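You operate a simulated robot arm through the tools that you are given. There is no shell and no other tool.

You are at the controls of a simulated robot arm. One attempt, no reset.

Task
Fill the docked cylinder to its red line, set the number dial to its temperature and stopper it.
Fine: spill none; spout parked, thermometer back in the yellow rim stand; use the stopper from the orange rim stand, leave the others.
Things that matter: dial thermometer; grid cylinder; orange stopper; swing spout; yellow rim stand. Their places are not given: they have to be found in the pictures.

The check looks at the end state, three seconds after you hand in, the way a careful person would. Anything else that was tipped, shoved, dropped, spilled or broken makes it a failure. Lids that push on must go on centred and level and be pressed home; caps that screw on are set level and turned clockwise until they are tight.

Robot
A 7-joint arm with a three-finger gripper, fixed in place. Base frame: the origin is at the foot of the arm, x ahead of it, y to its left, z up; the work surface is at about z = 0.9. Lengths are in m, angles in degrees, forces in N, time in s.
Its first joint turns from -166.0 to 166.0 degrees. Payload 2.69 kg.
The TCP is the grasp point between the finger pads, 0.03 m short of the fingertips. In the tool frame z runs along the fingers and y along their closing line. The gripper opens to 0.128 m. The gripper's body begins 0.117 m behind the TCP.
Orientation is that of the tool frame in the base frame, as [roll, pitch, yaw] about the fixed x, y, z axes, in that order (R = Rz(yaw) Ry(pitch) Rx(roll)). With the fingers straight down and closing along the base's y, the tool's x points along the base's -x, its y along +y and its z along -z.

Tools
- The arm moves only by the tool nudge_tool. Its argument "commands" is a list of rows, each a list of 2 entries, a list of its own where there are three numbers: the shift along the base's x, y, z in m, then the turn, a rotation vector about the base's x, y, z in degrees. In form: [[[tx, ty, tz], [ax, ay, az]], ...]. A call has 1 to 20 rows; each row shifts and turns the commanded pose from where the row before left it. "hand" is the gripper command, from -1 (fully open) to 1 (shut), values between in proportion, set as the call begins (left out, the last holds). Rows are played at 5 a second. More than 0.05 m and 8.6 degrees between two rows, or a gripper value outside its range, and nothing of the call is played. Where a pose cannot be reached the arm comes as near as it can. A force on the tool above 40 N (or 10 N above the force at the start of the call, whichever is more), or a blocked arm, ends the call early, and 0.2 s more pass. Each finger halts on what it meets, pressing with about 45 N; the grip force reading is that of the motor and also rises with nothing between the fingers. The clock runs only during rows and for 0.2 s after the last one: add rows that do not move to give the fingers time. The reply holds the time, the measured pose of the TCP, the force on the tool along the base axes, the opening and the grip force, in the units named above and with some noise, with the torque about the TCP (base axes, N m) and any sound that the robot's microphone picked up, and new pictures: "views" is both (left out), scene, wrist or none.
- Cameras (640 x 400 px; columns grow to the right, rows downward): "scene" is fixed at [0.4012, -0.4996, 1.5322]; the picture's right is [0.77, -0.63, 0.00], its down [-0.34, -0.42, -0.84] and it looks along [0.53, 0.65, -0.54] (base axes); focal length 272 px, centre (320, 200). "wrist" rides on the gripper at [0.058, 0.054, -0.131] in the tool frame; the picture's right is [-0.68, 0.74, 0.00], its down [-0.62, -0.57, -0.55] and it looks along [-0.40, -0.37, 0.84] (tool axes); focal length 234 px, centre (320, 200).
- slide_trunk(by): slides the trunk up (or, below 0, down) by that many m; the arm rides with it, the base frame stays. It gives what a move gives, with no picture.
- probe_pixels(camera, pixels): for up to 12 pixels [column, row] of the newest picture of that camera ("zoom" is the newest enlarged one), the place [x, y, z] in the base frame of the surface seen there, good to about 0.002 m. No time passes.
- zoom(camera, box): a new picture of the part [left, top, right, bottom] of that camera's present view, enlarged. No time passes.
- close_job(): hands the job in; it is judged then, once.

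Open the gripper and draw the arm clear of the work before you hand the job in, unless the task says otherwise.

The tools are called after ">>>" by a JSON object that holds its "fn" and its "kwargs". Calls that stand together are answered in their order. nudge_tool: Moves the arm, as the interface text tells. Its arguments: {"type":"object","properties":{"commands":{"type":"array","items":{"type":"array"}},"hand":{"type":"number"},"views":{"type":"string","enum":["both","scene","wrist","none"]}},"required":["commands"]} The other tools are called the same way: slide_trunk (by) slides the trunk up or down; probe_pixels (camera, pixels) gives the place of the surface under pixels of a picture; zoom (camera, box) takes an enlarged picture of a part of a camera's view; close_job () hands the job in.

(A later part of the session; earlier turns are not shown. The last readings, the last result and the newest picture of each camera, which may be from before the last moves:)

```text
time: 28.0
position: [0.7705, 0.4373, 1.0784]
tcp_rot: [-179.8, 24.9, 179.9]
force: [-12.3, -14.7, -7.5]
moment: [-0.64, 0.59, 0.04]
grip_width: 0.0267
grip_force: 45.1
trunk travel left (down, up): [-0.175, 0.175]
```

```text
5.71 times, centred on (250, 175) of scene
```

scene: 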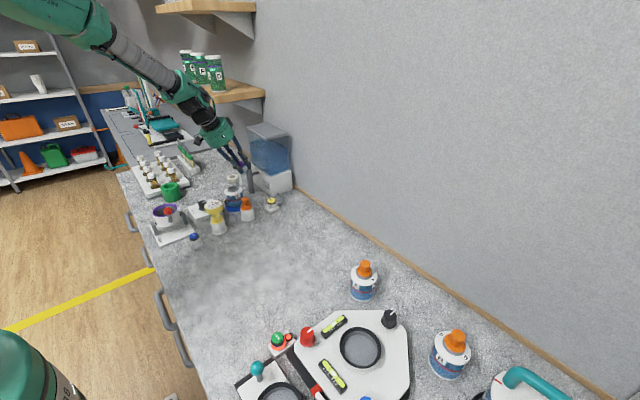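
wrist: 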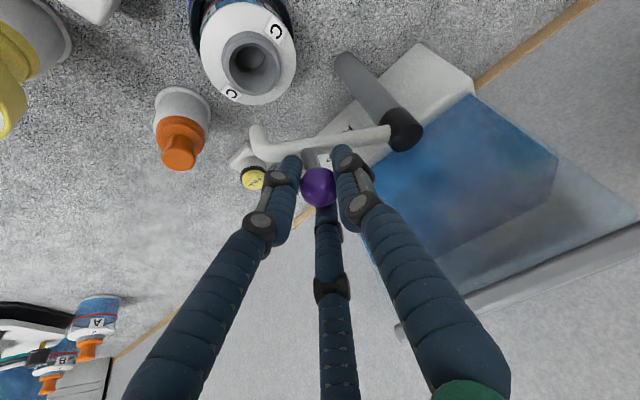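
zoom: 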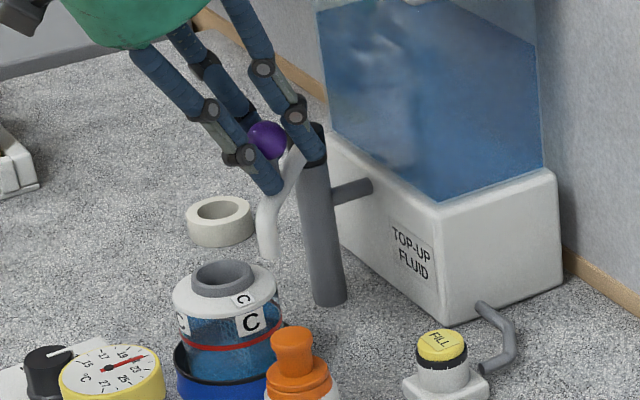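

Spout follows; the force points outward from the pivot, so I add ~2 mm outward and continue four steps.

>>> {"fn": "nudge_tool", "kwargs": {"commands": [[[0.0053, -0.007, 0], [0, 0, 0]], [[0.0072, -0.0052, 0], [0, 0, 0]], [[0.0077, -0.004, 0], [0, 0, 0]], [[0.0081, -0.0032, 0], [0, 0, 0]]]}}

>>> {"fn": "zoom", "kwargs": {"camera": "scene", "box": [210, 140, 290, 210]}}

```text
time: 29.0
position: [0.7992, 0.4214, 1.0803]
tcp_rot: [179.9, 24.9, 180.0]
force: [-0.8, -1.2, -13.2]
moment: [-0.51, 0.45, 0.01]
grip_width: 0.0256
grip_force: 45.0
trunk travel left (down, up): [-0.175, 0.175]
```

scene: 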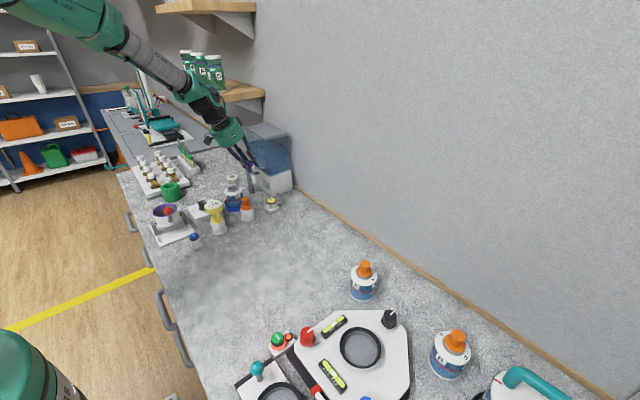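
wrist: 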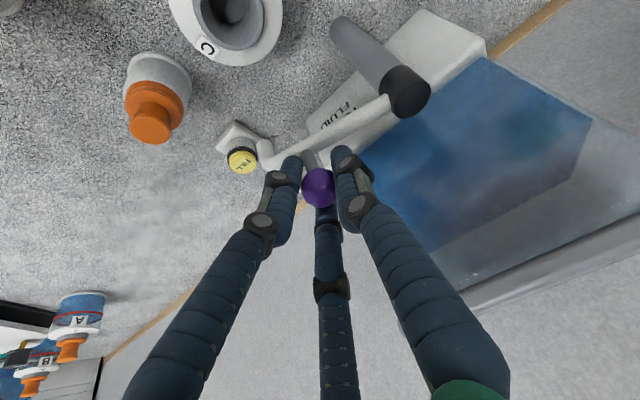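

```text
5.71 times, centred on (250, 175) of scene
```

zoom: 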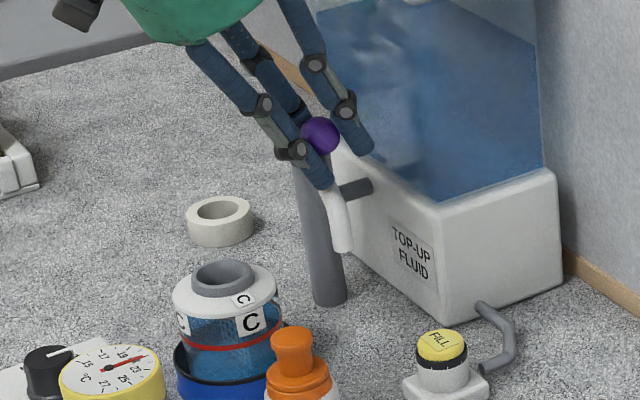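

Near parked. Three last arc steps (z lowered 1 mm to relieve the pull) back to the original park position.

>>> {"fn": "nudge_tool", "kwargs": {"commands": [[[0.0084, -0.0024, -0.001], [0, 0, 0]], [[0.0085, -0.0014, 0], [0, 0, 0]], [[0.0087, -0.0006, 0], [0, 0, 0]], [[0, 0, 0], [0, 0, 0]]]}}

>>> {"fn": "zoom", "kwargs": {"camera": "scene", "box": [225, 115, 305, 215]}}

>>> {"fn": "zoom", "kwargs": {"camera": "wrist", "box": [220, 60, 440, 220]}}

```text
time: 30.0
position: [0.8226, 0.4167, 1.0809]
tcp_rot: [-179.9, 25.1, 180.0]
force: [-32.3, 12.2, 6.1]
moment: [-0.42, 1.74, 0.08]
grip_width: 0.0254
grip_force: 45.5
trunk travel left (down, up): [-0.175, 0.175]
```

scene: 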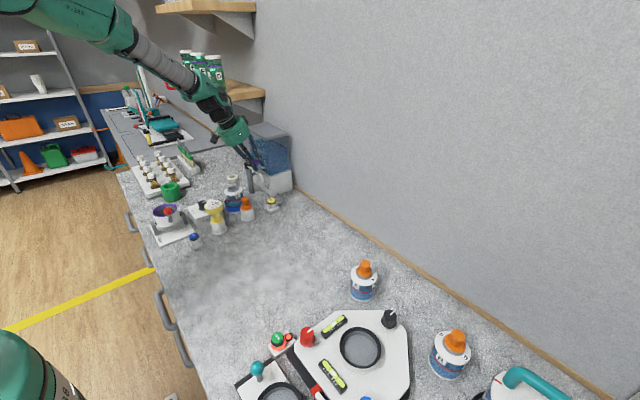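
wrist: 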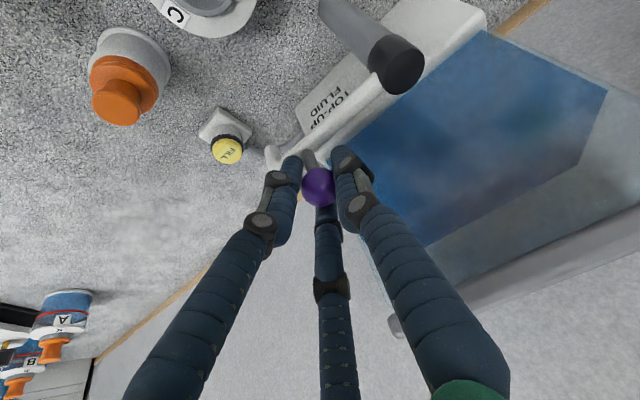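

```text
4.00 times, centred on (265, 165) of scene
```

zoom: 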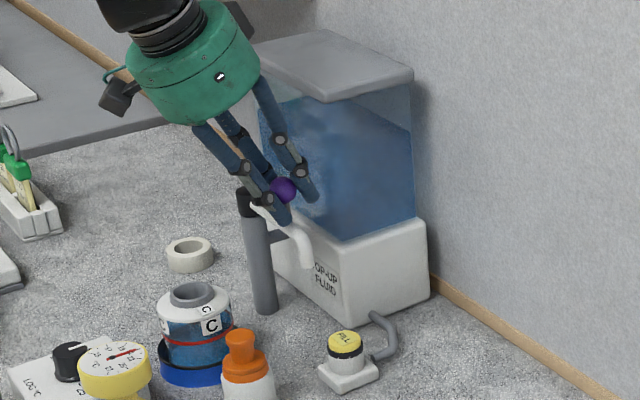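

```text
2.50 times, centred on (330, 140) of wrist
```

zoom: 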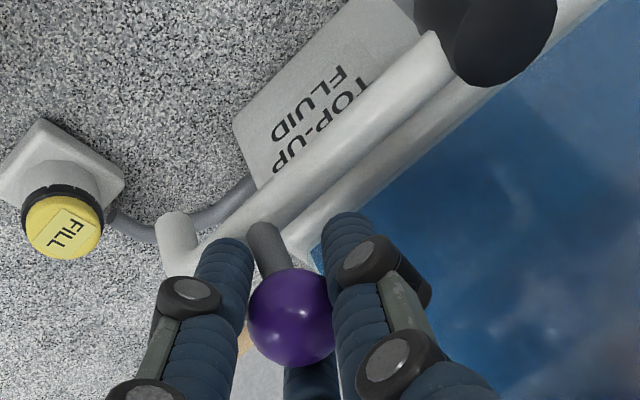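

Force −32 N in x: the spout is against its park stop. I ease off slightly, open and retreat along the tool axis.

>>> {"fn": "nudge_tool", "kwargs": {"commands": [[[-0.002, 0, 0], [0, 0, 0]]], "views": "none"}}

>>> {"fn": "nudge_tool", "kwargs": {"commands": [[[0, 0, 0], [0, 0, 0]], [[0, 0, 0], [0, 0, 0]]], "hand": 0.22, "views": "none"}}

>>> {"fn": "nudge_tool", "kwargs": {"commands": [[[-0.017, 0, 0.036], [0, 0, 0]], [[-0.017, 0, 0.036], [0, 0, 0]], [[-0.017, 0, 0.036], [0, 0, 0]], [[-0.02, 0, 0.02], [0, 0, 0]], [[0, 0, 0], [0, 0, 0]]], "hand": 0.22}}

>>> {"fn": "zoom", "kwargs": {"camera": "scene", "box": [225, 115, 305, 215]}}

```text
time: 30.4
position: [0.823, 0.4173, 1.0807]
tcp_rot: [-179.9, 25.3, 180.0]
force: [-19.5, 17.9, 4.7]
moment: [-0.53, 1.07, -0.06]
grip_width: 0.0254
grip_force: 45.0
trunk travel left (down, up): [-0.175, 0.175]
```

```text
time: 31.0
position: [0.8227, 0.4168, 1.0799]
tcp_rot: [-180.0, 25.0, -180.0]
force: [-0.4, 0.6, 0.5]
moment: [-0.02, -0.02, 0.0]
grip_width: 0.0503
grip_force: 0.1
trunk travel left (down, up): [-0.175, 0.175]
```

```text
time: 32.2
position: [0.7503, 0.4154, 1.2082]
tcp_rot: [-180.0, 25.0, 179.9]
force: [-0.6, -0.4, 0.4]
moment: [-0.02, -0.03, 0.01]
grip_width: 0.0498
grip_force: 0.2
trunk travel left (down, up): [-0.175, 0.175]
```

scene: 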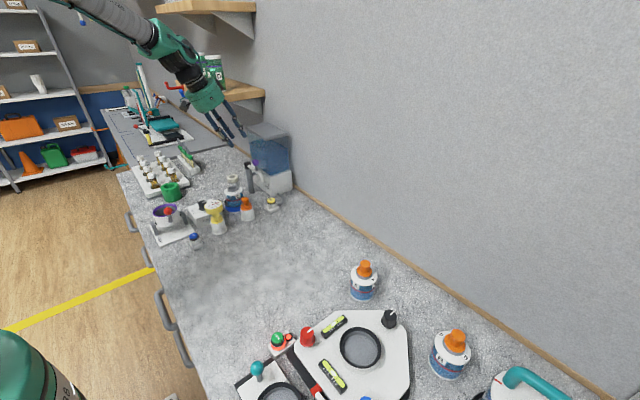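
wrist: 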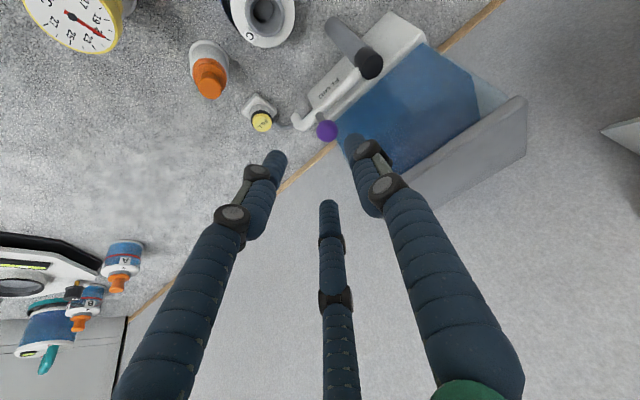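

```text
4.00 times, centred on (265, 165) of scene
```

zoom: 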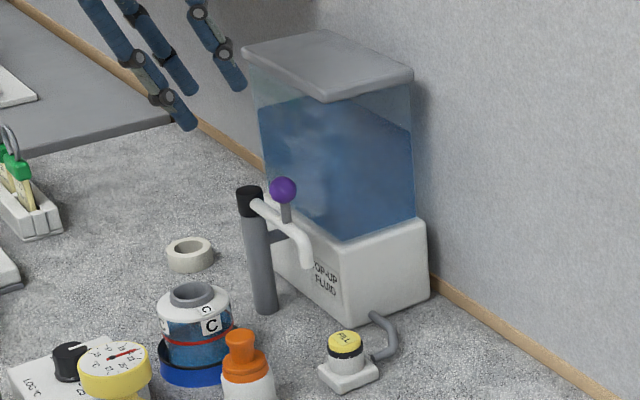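

Spout is back in its original parked place. Next the thermometer: upright tool, opening 0.08, positioned above its dial head at about (0.61,0.332).

>>> {"fn": "nudge_tool", "kwargs": {"commands": [[[-0.028, -0.0167, 0], [0, 6.25, 0]], [[-0.028, -0.0167, -0.005], [0, 6.25, 0]], [[-0.028, -0.0167, -0.01], [0, 6.25, 0]], [[-0.028, -0.0167, -0.015], [0, 6.25, 0]], [[-0.028, -0.0167, -0.02], [0, 0, 0]], [[0, 0, 0], [0, 0, 0]]], "hand": -0.25}}

>>> {"fn": "zoom", "kwargs": {"camera": "wrist", "box": [220, 40, 420, 190]}}

```text
time: 33.6
position: [0.6105, 0.3314, 1.1556]
tcp_rot: [-179.9, 0.0, 180.0]
force: [0.4, 0.4, 0.0]
moment: [0.03, -0.05, 0.0]
grip_width: 0.0799
grip_force: 0.1
trunk travel left (down, up): [-0.175, 0.175]
```

scene: 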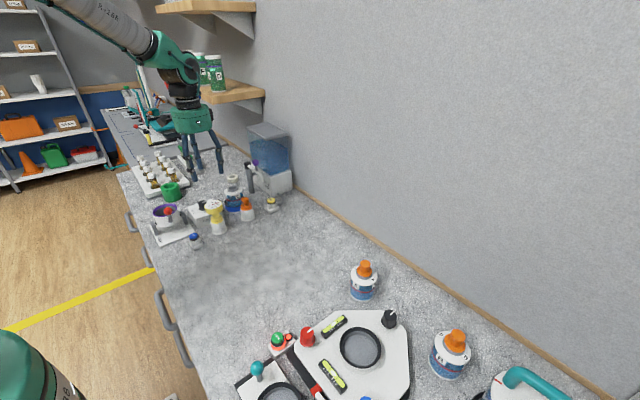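
wrist: 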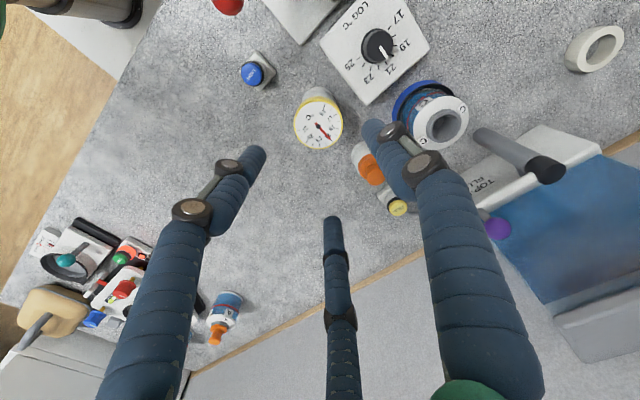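

```text
2.67 times, centred on (320, 115) of wrist
```

zoom: 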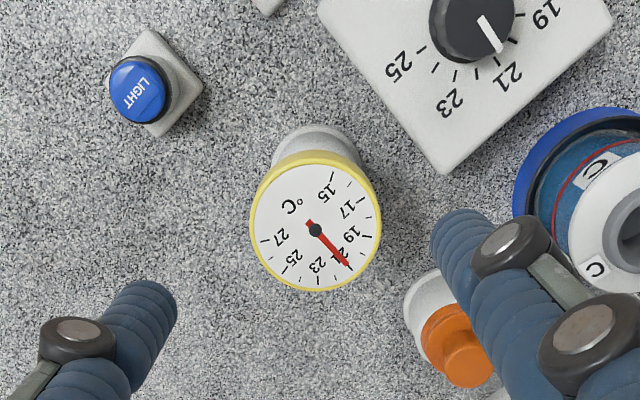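

The thermometer dial reads about 21 now. I probe its rim and the cylinder neck to refine the centres.

>>> {"fn": "probe_pixels", "kwargs": {"camera": "zoom", "pixels": [[256, 225], [376, 220], [316, 284], [316, 170], [315, 229], [275, 265], [360, 185], [272, 188], [360, 262], [316, 140], [316, 155]]}}

>>> {"fn": "zoom", "kwargs": {"camera": "wrist", "box": [370, 60, 490, 160]}}

>>> {"fn": "zoom", "kwargs": {"camera": "scene", "box": [190, 185, 240, 245]}}

>>> {"fn": "probe_pixels", "kwargs": {"camera": "zoom", "pixels": [[230, 200], [230, 215], [255, 230], [255, 250], [258, 265], [255, 285], [255, 300], [255, 330], [255, 355], [255, 380]]}}

```text
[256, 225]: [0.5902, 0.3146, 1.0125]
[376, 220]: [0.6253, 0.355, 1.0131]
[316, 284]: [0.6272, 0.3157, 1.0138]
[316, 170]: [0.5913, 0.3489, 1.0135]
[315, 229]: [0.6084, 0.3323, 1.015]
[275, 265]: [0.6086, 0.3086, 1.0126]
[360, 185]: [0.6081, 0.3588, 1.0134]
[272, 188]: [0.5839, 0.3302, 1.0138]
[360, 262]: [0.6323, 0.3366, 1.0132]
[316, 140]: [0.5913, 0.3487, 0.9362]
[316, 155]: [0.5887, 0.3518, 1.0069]
```

```text
4.00 times, centred on (430, 110) of wrist
```

zoom: 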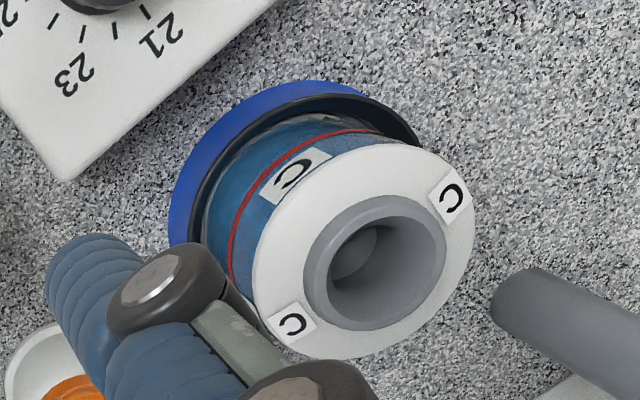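

```text
6.67 times, centred on (215, 215) of scene
```

zoom: 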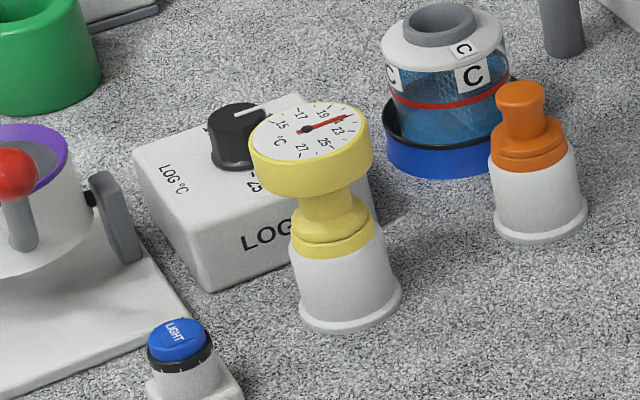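

```text
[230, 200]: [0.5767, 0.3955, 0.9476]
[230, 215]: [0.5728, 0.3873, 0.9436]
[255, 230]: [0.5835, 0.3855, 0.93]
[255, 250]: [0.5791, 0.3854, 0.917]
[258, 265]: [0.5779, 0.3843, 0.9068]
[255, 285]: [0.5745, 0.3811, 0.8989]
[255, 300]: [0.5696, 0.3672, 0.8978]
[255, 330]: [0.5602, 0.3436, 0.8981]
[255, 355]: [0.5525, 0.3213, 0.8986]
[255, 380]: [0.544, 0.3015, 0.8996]
```

Thermometer axis ≈ (0.6084,0.3335), face at z≈1.0135. I probe heights along its side and along the stopper's side in the scene zoom.

>>> {"fn": "probe_pixels", "kwargs": {"camera": "zoom", "pixels": [[310, 165], [312, 188], [320, 200], [325, 215], [330, 232], [333, 245], [340, 262], [345, 310], [522, 105], [525, 130], [530, 150], [533, 165]]}}

>>> {"fn": "probe_pixels", "kwargs": {"camera": "scene", "pixels": [[247, 205], [248, 210], [248, 216]]}}

```text
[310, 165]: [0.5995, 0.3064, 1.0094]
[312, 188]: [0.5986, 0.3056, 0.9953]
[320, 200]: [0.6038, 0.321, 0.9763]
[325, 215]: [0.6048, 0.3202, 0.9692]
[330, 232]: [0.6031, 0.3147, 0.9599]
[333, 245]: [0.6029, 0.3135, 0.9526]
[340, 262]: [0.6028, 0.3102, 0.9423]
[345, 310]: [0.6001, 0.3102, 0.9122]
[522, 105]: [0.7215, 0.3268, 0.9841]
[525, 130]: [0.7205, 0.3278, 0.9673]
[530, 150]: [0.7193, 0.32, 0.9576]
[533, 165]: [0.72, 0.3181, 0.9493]
```

```text
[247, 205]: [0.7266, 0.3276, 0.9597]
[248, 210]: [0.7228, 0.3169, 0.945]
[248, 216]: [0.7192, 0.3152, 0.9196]
```

I descend around the head (radius ≈0.028, z 0.99–1.0135) to TCP z≈1.002 with the 0.08 opening.

>>> {"fn": "nudge_tool", "kwargs": {"commands": [[[-0.002, 0.002, -0.035], [0, 0, 0]], [[0, 0, -0.04], [0, 0, 0]], [[0, 0, -0.04], [0, 0, 0]], [[0, 0, -0.025], [0, 0, 0]], [[0, 0, -0.012], [0, 0, 0]], [[0, 0, 0], [0, 0, 0]]]}}

>>> {"fn": "zoom", "kwargs": {"camera": "scene", "box": [180, 170, 250, 240]}}

>>> {"fn": "zoom", "kwargs": {"camera": "wrist", "box": [200, 100, 440, 270]}}

```text
time: 35.0
position: [0.6117, 0.3343, 1.0061]
tcp_rot: [-179.9, 0.0, 180.0]
force: [0.6, 0.2, 0.1]
moment: [-0.02, 0.0, 0.01]
grip_width: 0.0799
grip_force: 0.1
trunk travel left (down, up): [-0.175, 0.175]
```

scene: 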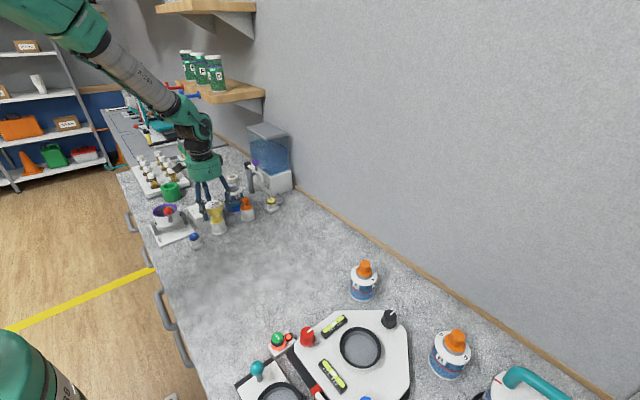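
wrist: 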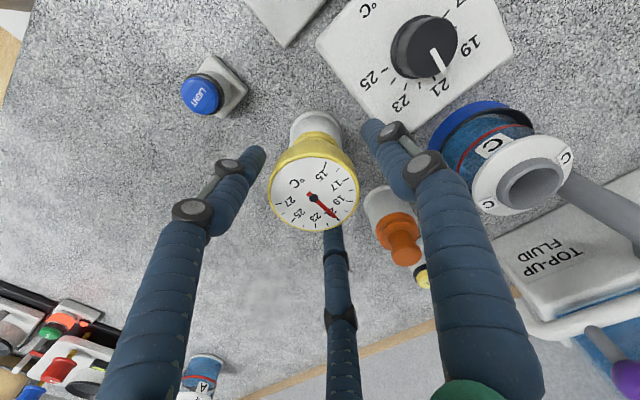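

```text
5.71 times, centred on (215, 205) of scene
```

zoom: 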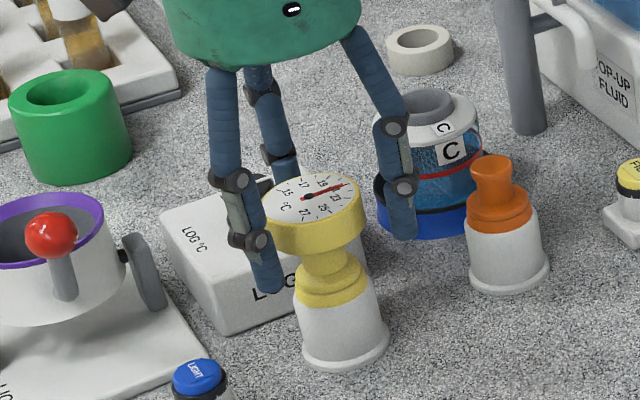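

```text
2.35 times, centred on (320, 185) of wrist
```

zoom: 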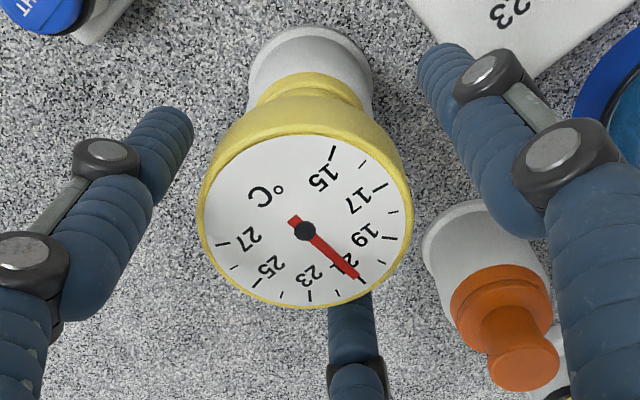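

Dial centre is ~4 mm to the image left of the TCP projection, so I correct by (−0.003,−0.002), lower 3 mm, then close on the head.

>>> {"fn": "nudge_tool", "kwargs": {"commands": [[[-0.0028, -0.002, -0.003], [0, 0, 0]], [[0, 0, 0], [0, 0, 0]]]}}

>>> {"fn": "nudge_tool", "kwargs": {"commands": [[[0, 0, 0], [0, 0, 0]], [[0, 0, 0], [0, 0, 0]]], "hand": 0.1}}

>>> {"fn": "zoom", "kwargs": {"camera": "wrist", "box": [200, 100, 440, 270]}}

```text
time: 35.6
position: [0.6092, 0.3327, 1.0019]
tcp_rot: [179.9, 0.0, -180.0]
force: [-1.0, 0.2, -0.6]
moment: [0.0, -0.01, 0.04]
grip_width: 0.0802
grip_force: 0.0
trunk travel left (down, up): [-0.175, 0.175]
```

scene: 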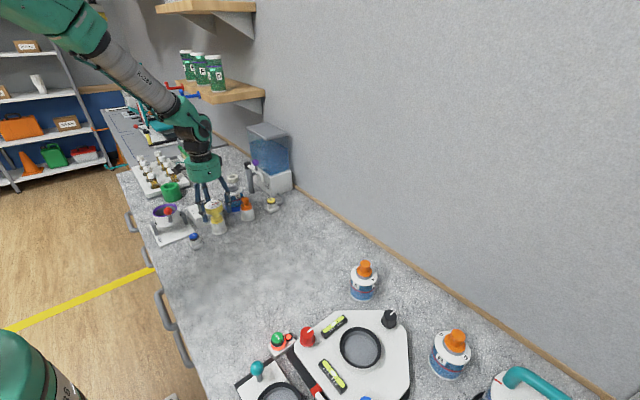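
wrist: 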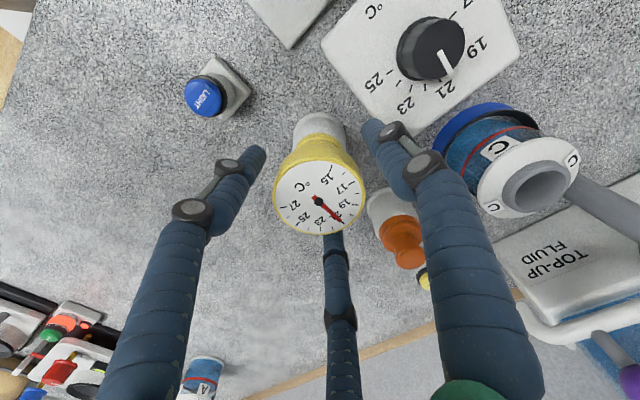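

```text
time: 36.2
position: [0.6095, 0.3335, 1.0024]
tcp_rot: [180.0, 0.0, 180.0]
force: [-0.2, 0.0, -0.2]
moment: [0.0, 0.0, 0.0]
grip_width: 0.0575
grip_force: 0.1
trunk travel left (down, up): [-0.175, 0.175]
```

scene: 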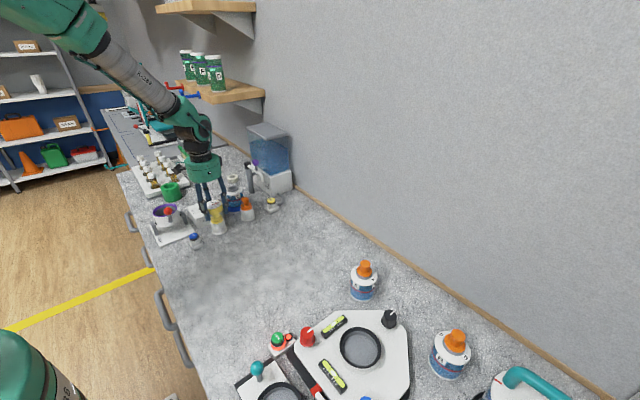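
wrist: 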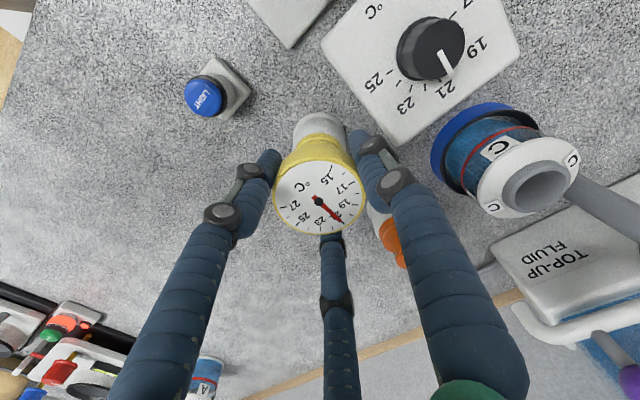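

```text
2.35 times, centred on (320, 185) of wrist
```

zoom: 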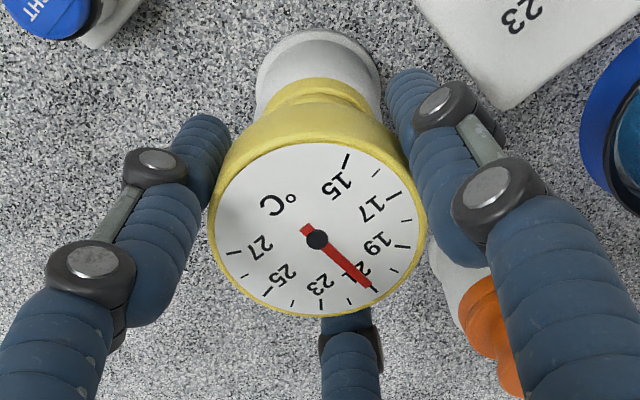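

Well centred at width 0.0575, not yet touching. I close further to grip it.

>>> {"fn": "nudge_tool", "kwargs": {"commands": [[[0, 0, 0], [0, 0, 0]], [[0, 0, 0], [0, 0, 0]], [[0, 0, 0], [0, 0, 0]]], "hand": 0.3}}

```text
time: 37.0
position: [0.6082, 0.3324, 1.0008]
tcp_rot: [-179.9, 0.1, -180.0]
force: [-0.3, -0.9, 0.2]
moment: [0.0, 0.01, -0.01]
grip_width: 0.0546
grip_force: 44.9
trunk travel left (down, up): [-0.175, 0.175]
```

scene: 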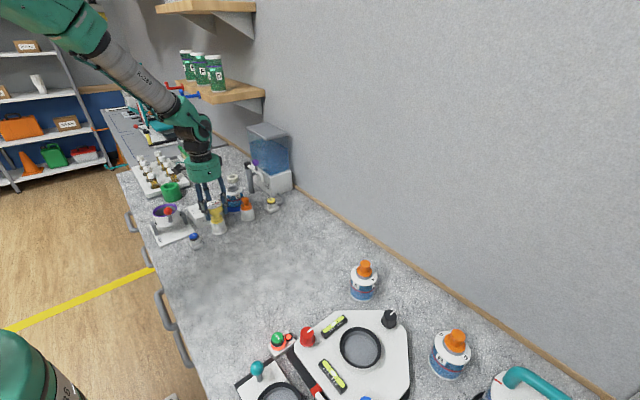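
wrist: 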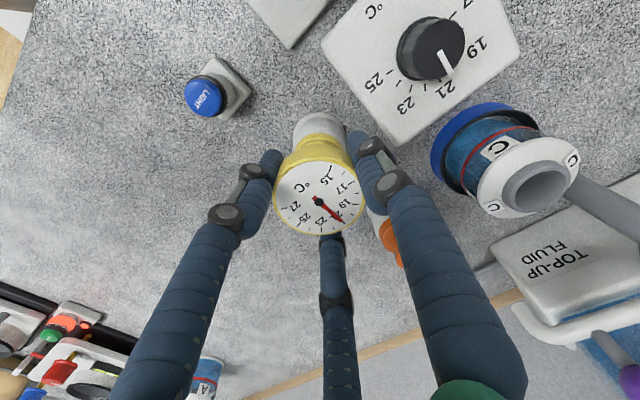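

Gripped at 0.0546 m with no side load. I lift slowly straight up.

>>> {"fn": "nudge_tool", "kwargs": {"commands": [[[0, 0, 0.01], [0, 0, 0]], [[0, 0, 0.02], [0, 0, 0]], [[0, 0, 0.03], [0, 0, 0]], [[0, 0, 0.03], [0, 0, 0]], [[0, 0, 0.03], [0, 0, 0]], [[0, 0, 0], [0, 0, 0]]]}}

>>> {"fn": "zoom", "kwargs": {"camera": "scene", "box": [170, 130, 270, 240]}}

```text
time: 38.4
position: [0.6062, 0.333, 1.1223]
tcp_rot: [180.0, 0.0, 179.9]
force: [-0.3, -0.5, -1.4]
moment: [0.03, -0.06, 0.01]
grip_width: 0.0547
grip_force: 45.5
trunk travel left (down, up): [-0.175, 0.175]
```

scene: 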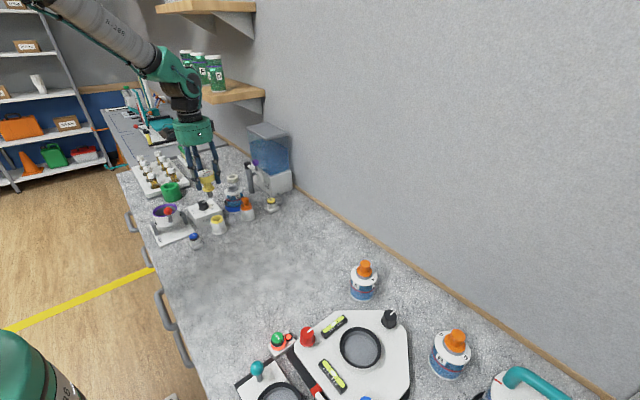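
wrist: 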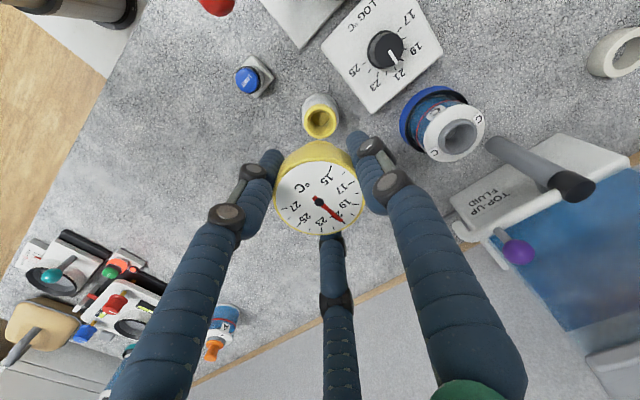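

```text
3.64 times, centred on (220, 185) of scene
```

zoom: 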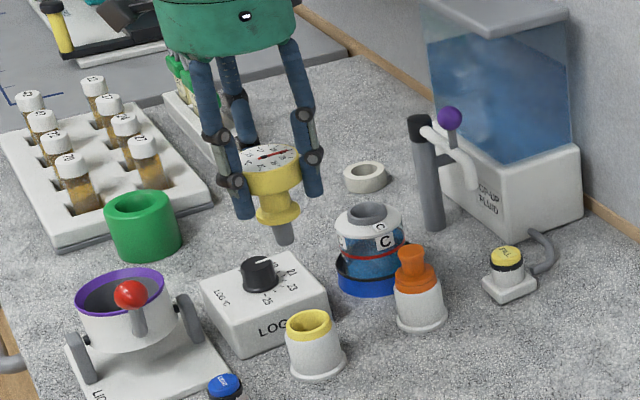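

Lifted cleanly; the stand with yellow rim is empty. I probe the stem's bottom and the stand rim for the later return.

>>> {"fn": "zoom", "kwargs": {"camera": "scene", "box": [190, 165, 240, 240]}}

>>> {"fn": "probe_pixels", "kwargs": {"camera": "zoom", "pixels": [[265, 75], [270, 100], [272, 120], [275, 135]]}}

>>> {"fn": "zoom", "kwargs": {"camera": "wrist", "box": [280, 60, 500, 200]}}

```text
5.33 times, centred on (215, 202) of scene
```

zoom: 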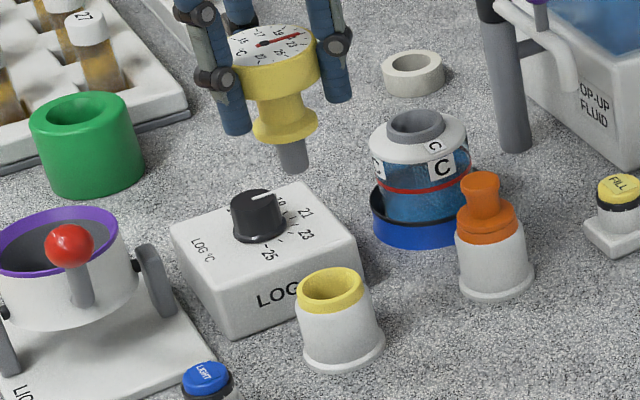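

```text
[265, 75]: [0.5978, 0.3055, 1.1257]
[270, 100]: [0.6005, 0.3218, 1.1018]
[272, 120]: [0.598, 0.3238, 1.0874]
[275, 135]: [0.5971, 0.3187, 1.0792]
```

```text
2.86 times, centred on (390, 130) of wrist
```

zoom: 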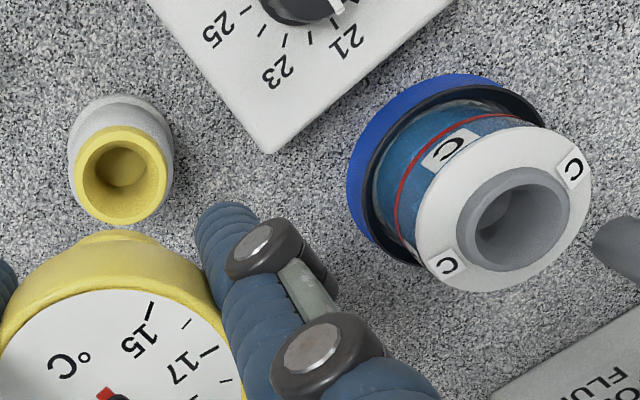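

I probe rim points of the neck and of the yellow stand in this wrist zoom to get both axes.

>>> {"fn": "probe_pixels", "kwargs": {"camera": "zoom", "pixels": [[470, 245], [558, 200], [495, 185], [540, 252], [515, 262], [520, 178], [562, 225], [466, 225]]}}

>>> {"fn": "probe_pixels", "kwargs": {"camera": "zoom", "pixels": [[82, 178], [162, 170], [120, 134], [122, 216], [92, 205], [150, 145], [95, 147], [152, 203]]}}

```text
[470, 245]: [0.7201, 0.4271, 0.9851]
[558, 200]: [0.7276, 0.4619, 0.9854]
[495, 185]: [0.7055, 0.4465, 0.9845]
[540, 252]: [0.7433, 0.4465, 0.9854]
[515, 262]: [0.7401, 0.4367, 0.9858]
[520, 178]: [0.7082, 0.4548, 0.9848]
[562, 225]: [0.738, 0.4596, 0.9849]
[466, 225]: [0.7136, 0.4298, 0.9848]
```

```text
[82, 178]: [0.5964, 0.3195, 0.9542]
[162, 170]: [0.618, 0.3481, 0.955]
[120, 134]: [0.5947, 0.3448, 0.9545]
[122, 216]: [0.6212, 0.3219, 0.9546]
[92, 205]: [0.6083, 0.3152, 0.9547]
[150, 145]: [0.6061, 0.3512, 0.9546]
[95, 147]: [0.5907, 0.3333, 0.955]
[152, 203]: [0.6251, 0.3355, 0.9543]
```

Neck axis ≈ (0.7246,0.4454), top z=0.985; stand axis ≈ (0.6076,0.3337), top z=0.9546. I zoom on the stem to measure its length.

>>> {"fn": "zoom", "kwargs": {"camera": "scene", "box": [195, 160, 219, 200]}}

>>> {"fn": "probe_pixels", "kwargs": {"camera": "zoom", "pixels": [[320, 140], [330, 200], [340, 235], [345, 250], [348, 270], [350, 290], [352, 300], [354, 310]]}}

```text
10.00 times, centred on (207, 180) of scene
```

zoom: 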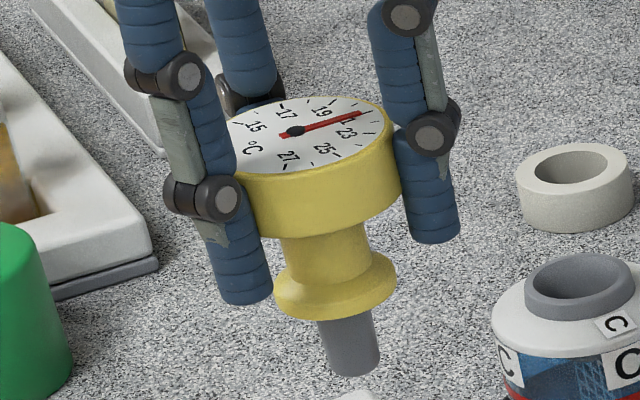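

```text
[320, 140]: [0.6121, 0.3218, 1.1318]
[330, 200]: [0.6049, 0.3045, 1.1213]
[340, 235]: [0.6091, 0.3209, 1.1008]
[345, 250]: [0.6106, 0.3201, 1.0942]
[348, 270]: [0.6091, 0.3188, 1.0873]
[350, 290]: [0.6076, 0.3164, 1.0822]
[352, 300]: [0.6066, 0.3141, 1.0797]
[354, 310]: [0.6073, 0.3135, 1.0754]
```

Stem bottom is ~0.075 below the TCP. I carry the thermometer horizontally by (0.117,0.1117) to above the neck.

>>> {"fn": "nudge_tool", "kwargs": {"commands": [[[0.02925, 0.027925, 0], [0, 0, 0]], [[0.02925, 0.027925, 0], [0, 0, 0]], [[0.02925, 0.027925, 0], [0, 0, 0]], [[0.02925, 0.027925, 0], [0, 0, 0]], [[0, 0, -0.02], [0, 0, 0]], [[0, 0, -0.02], [0, 0, 0]], [[0, 0, 0], [0, 0, 0]]]}}

>>> {"fn": "zoom", "kwargs": {"camera": "scene", "box": [215, 150, 255, 210]}}

>>> {"fn": "zoom", "kwargs": {"camera": "wrist", "box": [240, 80, 420, 250]}}

```text
time: 40.0
position: [0.7248, 0.4434, 1.0835]
tcp_rot: [180.0, 0.0, 179.9]
force: [0.6, 0.1, -1.2]
moment: [0.01, 0.01, -0.01]
grip_width: 0.0543
grip_force: 44.8
trunk travel left (down, up): [-0.175, 0.175]
```

scene: 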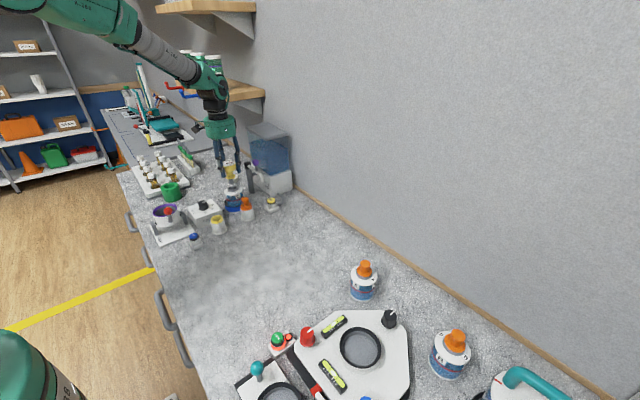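
wrist: 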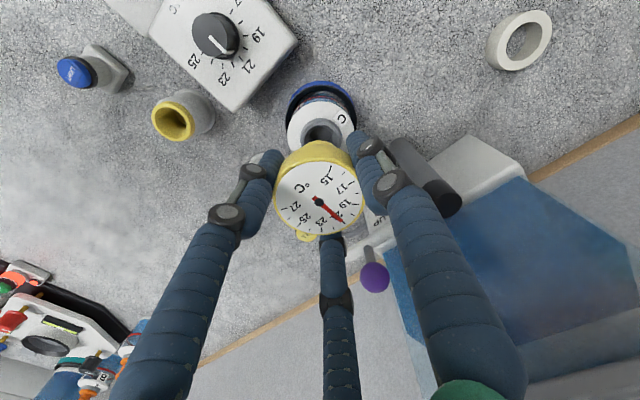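

```text
6.67 times, centred on (235, 180) of scene
```

zoom: 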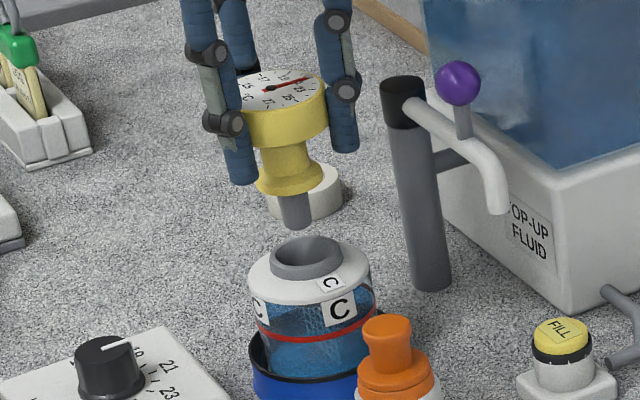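

```text
2.35 times, centred on (330, 165) of wrist
```

zoom: 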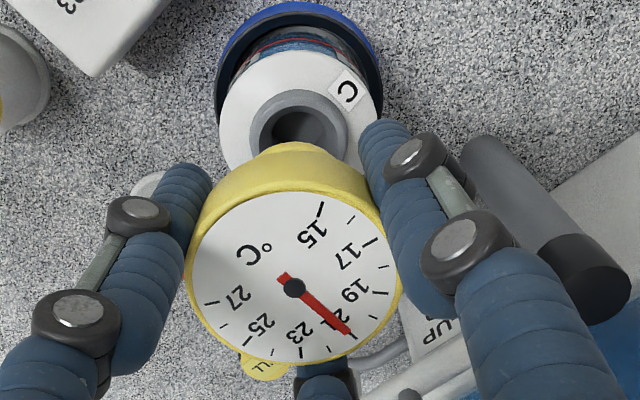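

I zoom finely to check lateral alignment of the stem with the neck before lowering.

>>> {"fn": "zoom", "kwargs": {"camera": "scene", "box": [222, 168, 246, 198]}}

>>> {"fn": "probe_pixels", "kwargs": {"camera": "zoom", "pixels": [[272, 140], [272, 155], [262, 150], [282, 150], [255, 100]]}}

```text
13.33 times, centred on (234, 183) of scene
```

zoom: 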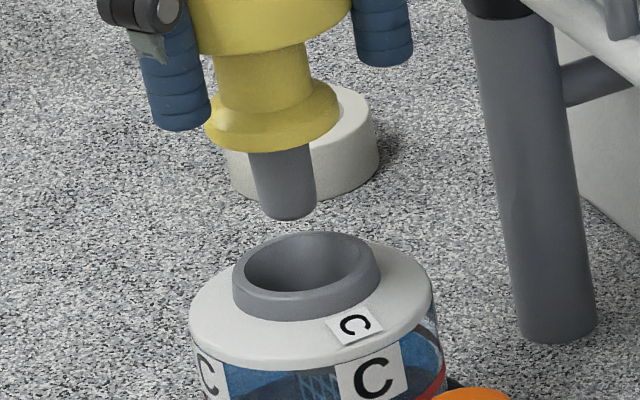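

```text
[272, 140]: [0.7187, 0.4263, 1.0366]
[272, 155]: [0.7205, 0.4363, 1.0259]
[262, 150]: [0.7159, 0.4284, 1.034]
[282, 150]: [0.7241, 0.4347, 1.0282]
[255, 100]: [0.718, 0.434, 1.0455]
```

Stem and neck are aligned to within ~1–2 mm. I lower it most of the way in, watching the force.

>>> {"fn": "nudge_tool", "kwargs": {"commands": [[[0, 0, -0.012], [0, 0, 0]], [[0, 0, -0.012], [0, 0, 0]], [[0, 0, -0.011], [0, 0, 0]], [[0, 0, -0.008], [0, 0, 0]], [[0, 0, 0], [0, 0, 0]]]}}

>>> {"fn": "zoom", "kwargs": {"camera": "scene", "box": [222, 173, 246, 203]}}

```text
time: 41.2
position: [0.7243, 0.4445, 1.0385]
tcp_rot: [-180.0, 0.0, 180.0]
force: [-0.7, -0.4, -1.6]
moment: [-0.01, 0.0, -0.01]
grip_width: 0.0543
grip_force: 44.9
trunk travel left (down, up): [-0.175, 0.175]
```

scene: 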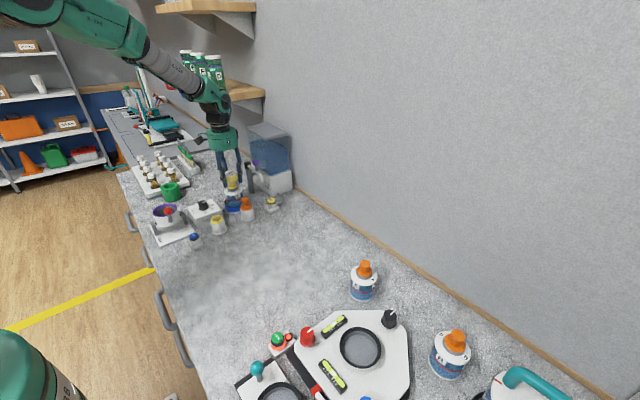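
wrist: 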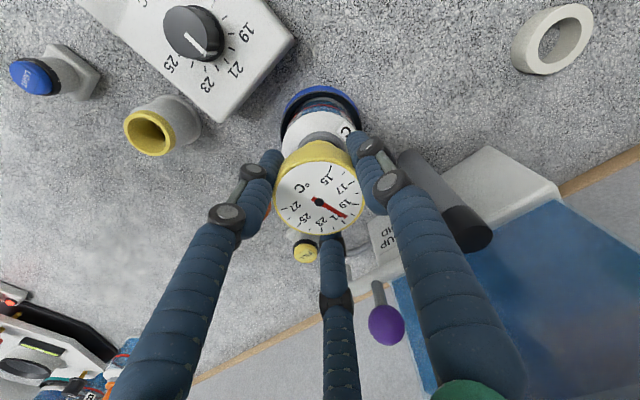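

```text
13.33 times, centred on (234, 188) of scene
```

zoom: 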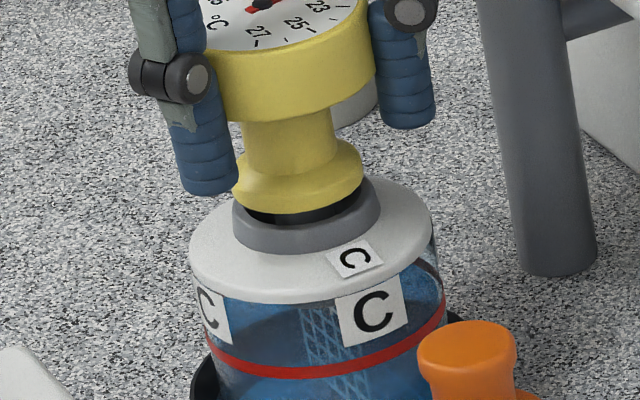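

Stem is in the bore with no contact force. I lower the last ~6 mm in small steps.

>>> {"fn": "nudge_tool", "kwargs": {"commands": [[[0, 0, -0.003], [0, 0, 0]], [[0, 0, -0.002], [0, 0, 0]], [[0, 0, 0], [0, 0, 0]]], "views": "none"}}

>>> {"fn": "zoom", "kwargs": {"camera": "scene", "box": [222, 168, 246, 198]}}

```text
time: 42.0
position: [0.7242, 0.4445, 1.0349]
tcp_rot: [180.0, 0.0, -180.0]
force: [-0.2, -0.6, -1.6]
moment: [0.0, -0.01, -0.02]
grip_width: 0.0544
grip_force: 44.6
trunk travel left (down, up): [-0.175, 0.175]
```

```text
13.33 times, centred on (234, 183) of scene
```

zoom: 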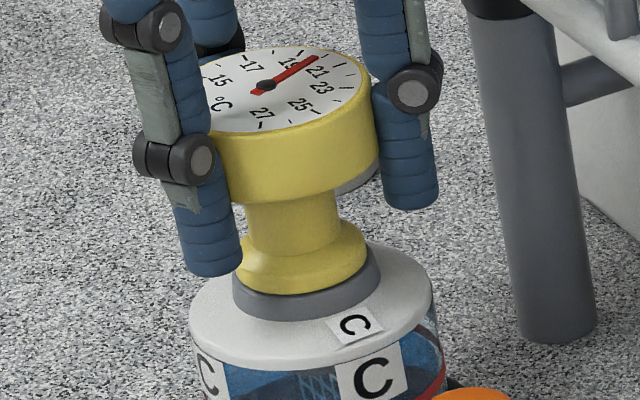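

The needle is already moving down from 21. I lower 2 mm more to seat it, then wait for the needle to settle.

>>> {"fn": "nudge_tool", "kwargs": {"commands": [[[0, 0, -0.0015], [0, 0, 0]], [[0, 0, -0.001], [0, 0, 0]], [[0, 0, 0], [0, 0, 0]]], "views": "none"}}

>>> {"fn": "zoom", "kwargs": {"camera": "scene", "box": [222, 168, 246, 198]}}

```text
time: 42.8
position: [0.7248, 0.4451, 1.0324]
tcp_rot: [179.9, 0.1, -179.9]
force: [-1.6, 0.5, 12.3]
moment: [-0.06, 0.29, -0.02]
grip_width: 0.0545
grip_force: 45.0
trunk travel left (down, up): [-0.175, 0.175]
```

```text
13.33 times, centred on (234, 183) of scene
```

zoom: 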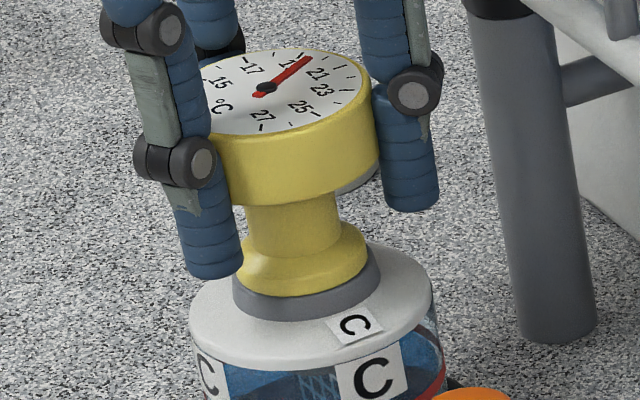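

Seated (12 N). I relax 1 mm and wait about 4 s for the needle.

>>> {"fn": "nudge_tool", "kwargs": {"commands": [[[0, 0, 0.001], [0, 0, 0]], [[0, 0, 0], [0, 0, 0]], [[0, 0, 0], [0, 0, 0]], [[0, 0, 0], [0, 0, 0]], [[0, 0, 0], [0, 0, 0]], [[0, 0, 0], [0, 0, 0]], [[0, 0, 0], [0, 0, 0]], [[0, 0, 0], [0, 0, 0]], [[0, 0, 0], [0, 0, 0]], [[0, 0, 0], [0, 0, 0]], [[0, 0, 0], [0, 0, 0]], [[0, 0, 0], [0, 0, 0]], [[0, 0, 0], [0, 0, 0]], [[0, 0, 0], [0, 0, 0]], [[0, 0, 0], [0, 0, 0]], [[0, 0, 0], [0, 0, 0]], [[0, 0, 0], [0, 0, 0]], [[0, 0, 0], [0, 0, 0]], [[0, 0, 0], [0, 0, 0]], [[0, 0, 0], [0, 0, 0]]]}}

>>> {"fn": "zoom", "kwargs": {"camera": "wrist", "box": [260, 130, 380, 245]}}

>>> {"fn": "zoom", "kwargs": {"camera": "scene", "box": [225, 168, 241, 182]}}

```text
time: 47.0
position: [0.7237, 0.4451, 1.0338]
tcp_rot: [180.0, 0.0, 180.0]
force: [1.7, 2.4, 11.4]
moment: [0.02, -0.05, 0.02]
grip_width: 0.0541
grip_force: 44.7
trunk travel left (down, up): [-0.175, 0.175]
```

scene: 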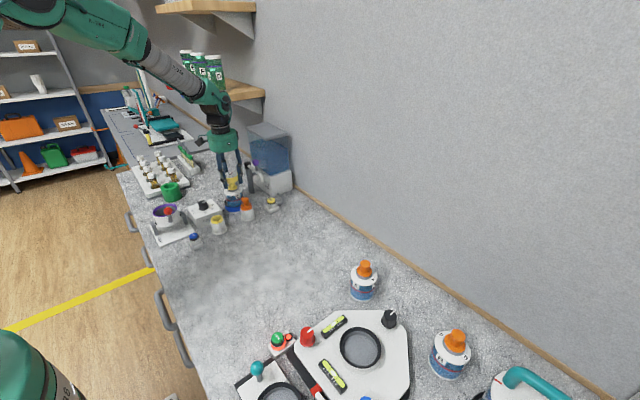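
wrist: 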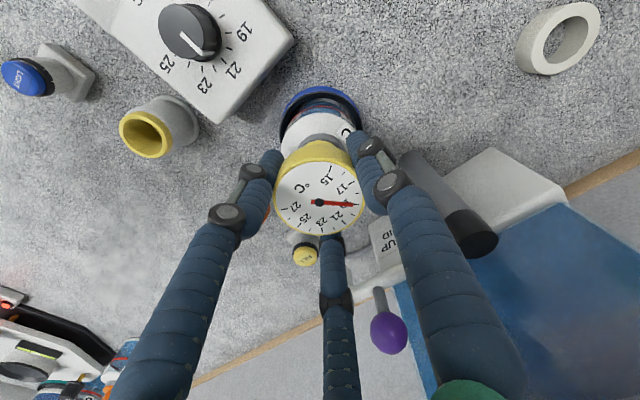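

```text
3.48 times, centred on (320, 188) of wrist
```

zoom: 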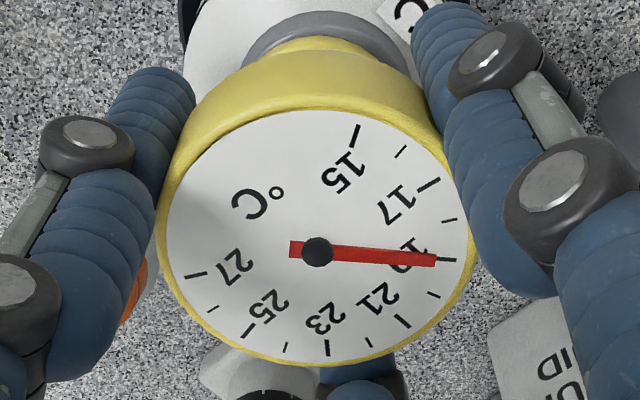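

```text
16.00 times, centred on (233, 175) of scene
```

zoom: 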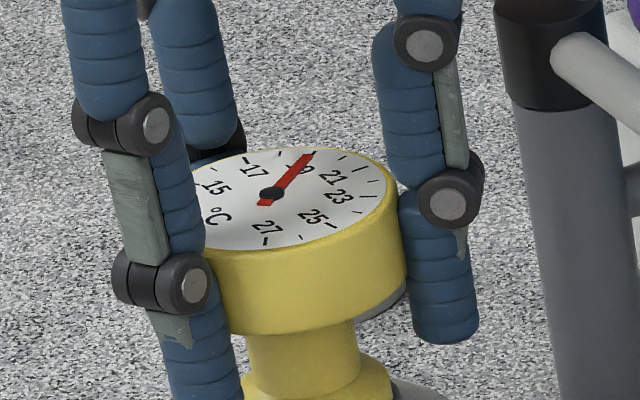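

The needle now points at about the 19 tick. I wait another 4 s to see whether it keeps moving.

>>> {"fn": "nudge_tool", "kwargs": {"commands": [[[0, 0, 0.0005], [0, 0, 0]], [[0, 0, 0], [0, 0, 0]], [[0, 0, 0], [0, 0, 0]], [[0, 0, 0], [0, 0, 0]], [[0, 0, 0], [0, 0, 0]], [[0, 0, 0], [0, 0, 0]], [[0, 0, 0], [0, 0, 0]], [[0, 0, 0], [0, 0, 0]], [[0, 0, 0], [0, 0, 0]], [[0, 0, 0], [0, 0, 0]], [[0, 0, 0], [0, 0, 0]], [[0, 0, 0], [0, 0, 0]], [[0, 0, 0], [0, 0, 0]], [[0, 0, 0], [0, 0, 0]], [[0, 0, 0], [0, 0, 0]], [[0, 0, 0], [0, 0, 0]], [[0, 0, 0], [0, 0, 0]], [[0, 0, 0], [0, 0, 0]], [[0, 0, 0], [0, 0, 0]], [[0, 0, 0], [0, 0, 0]]]}}

>>> {"fn": "zoom", "kwargs": {"camera": "wrist", "box": [260, 130, 380, 245]}}

>>> {"fn": "zoom", "kwargs": {"camera": "scene", "box": [225, 168, 241, 182]}}

```text
time: 51.2
position: [0.7242, 0.443, 1.0333]
tcp_rot: [180.0, 0.1, -180.0]
force: [-1.6, 0.2, 3.8]
moment: [-0.06, 0.06, -0.03]
grip_width: 0.0545
grip_force: 44.9
trunk travel left (down, up): [-0.175, 0.175]
```

scene: 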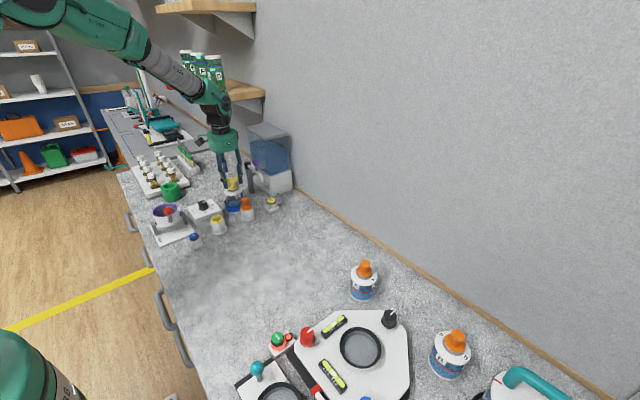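
wrist: 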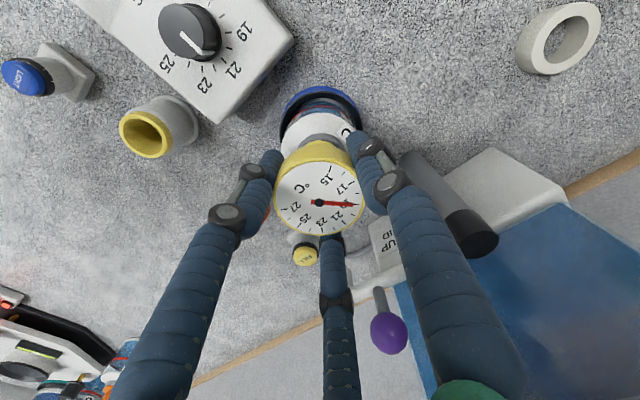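

```text
3.48 times, centred on (320, 188) of wrist
```

zoom: 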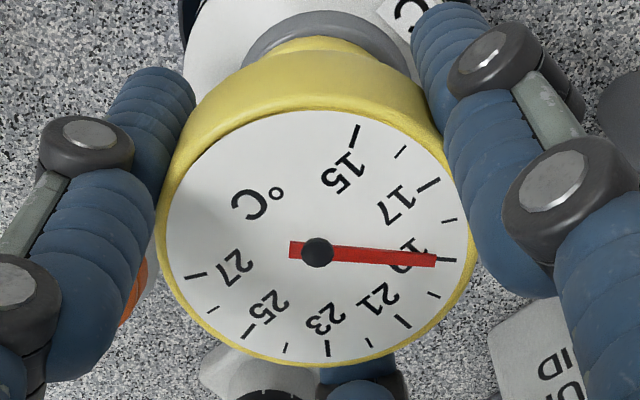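

```text
16.00 times, centred on (233, 175) of scene
```

zoom: 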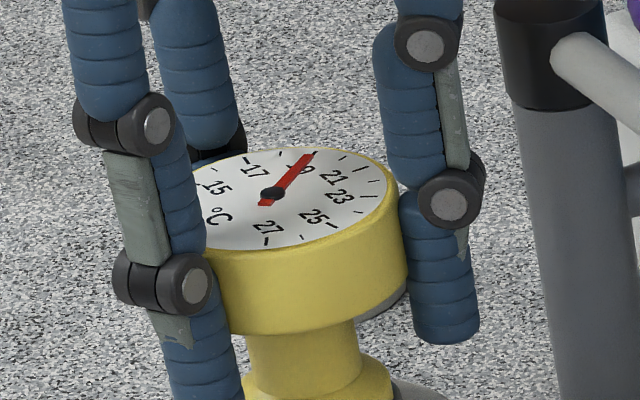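

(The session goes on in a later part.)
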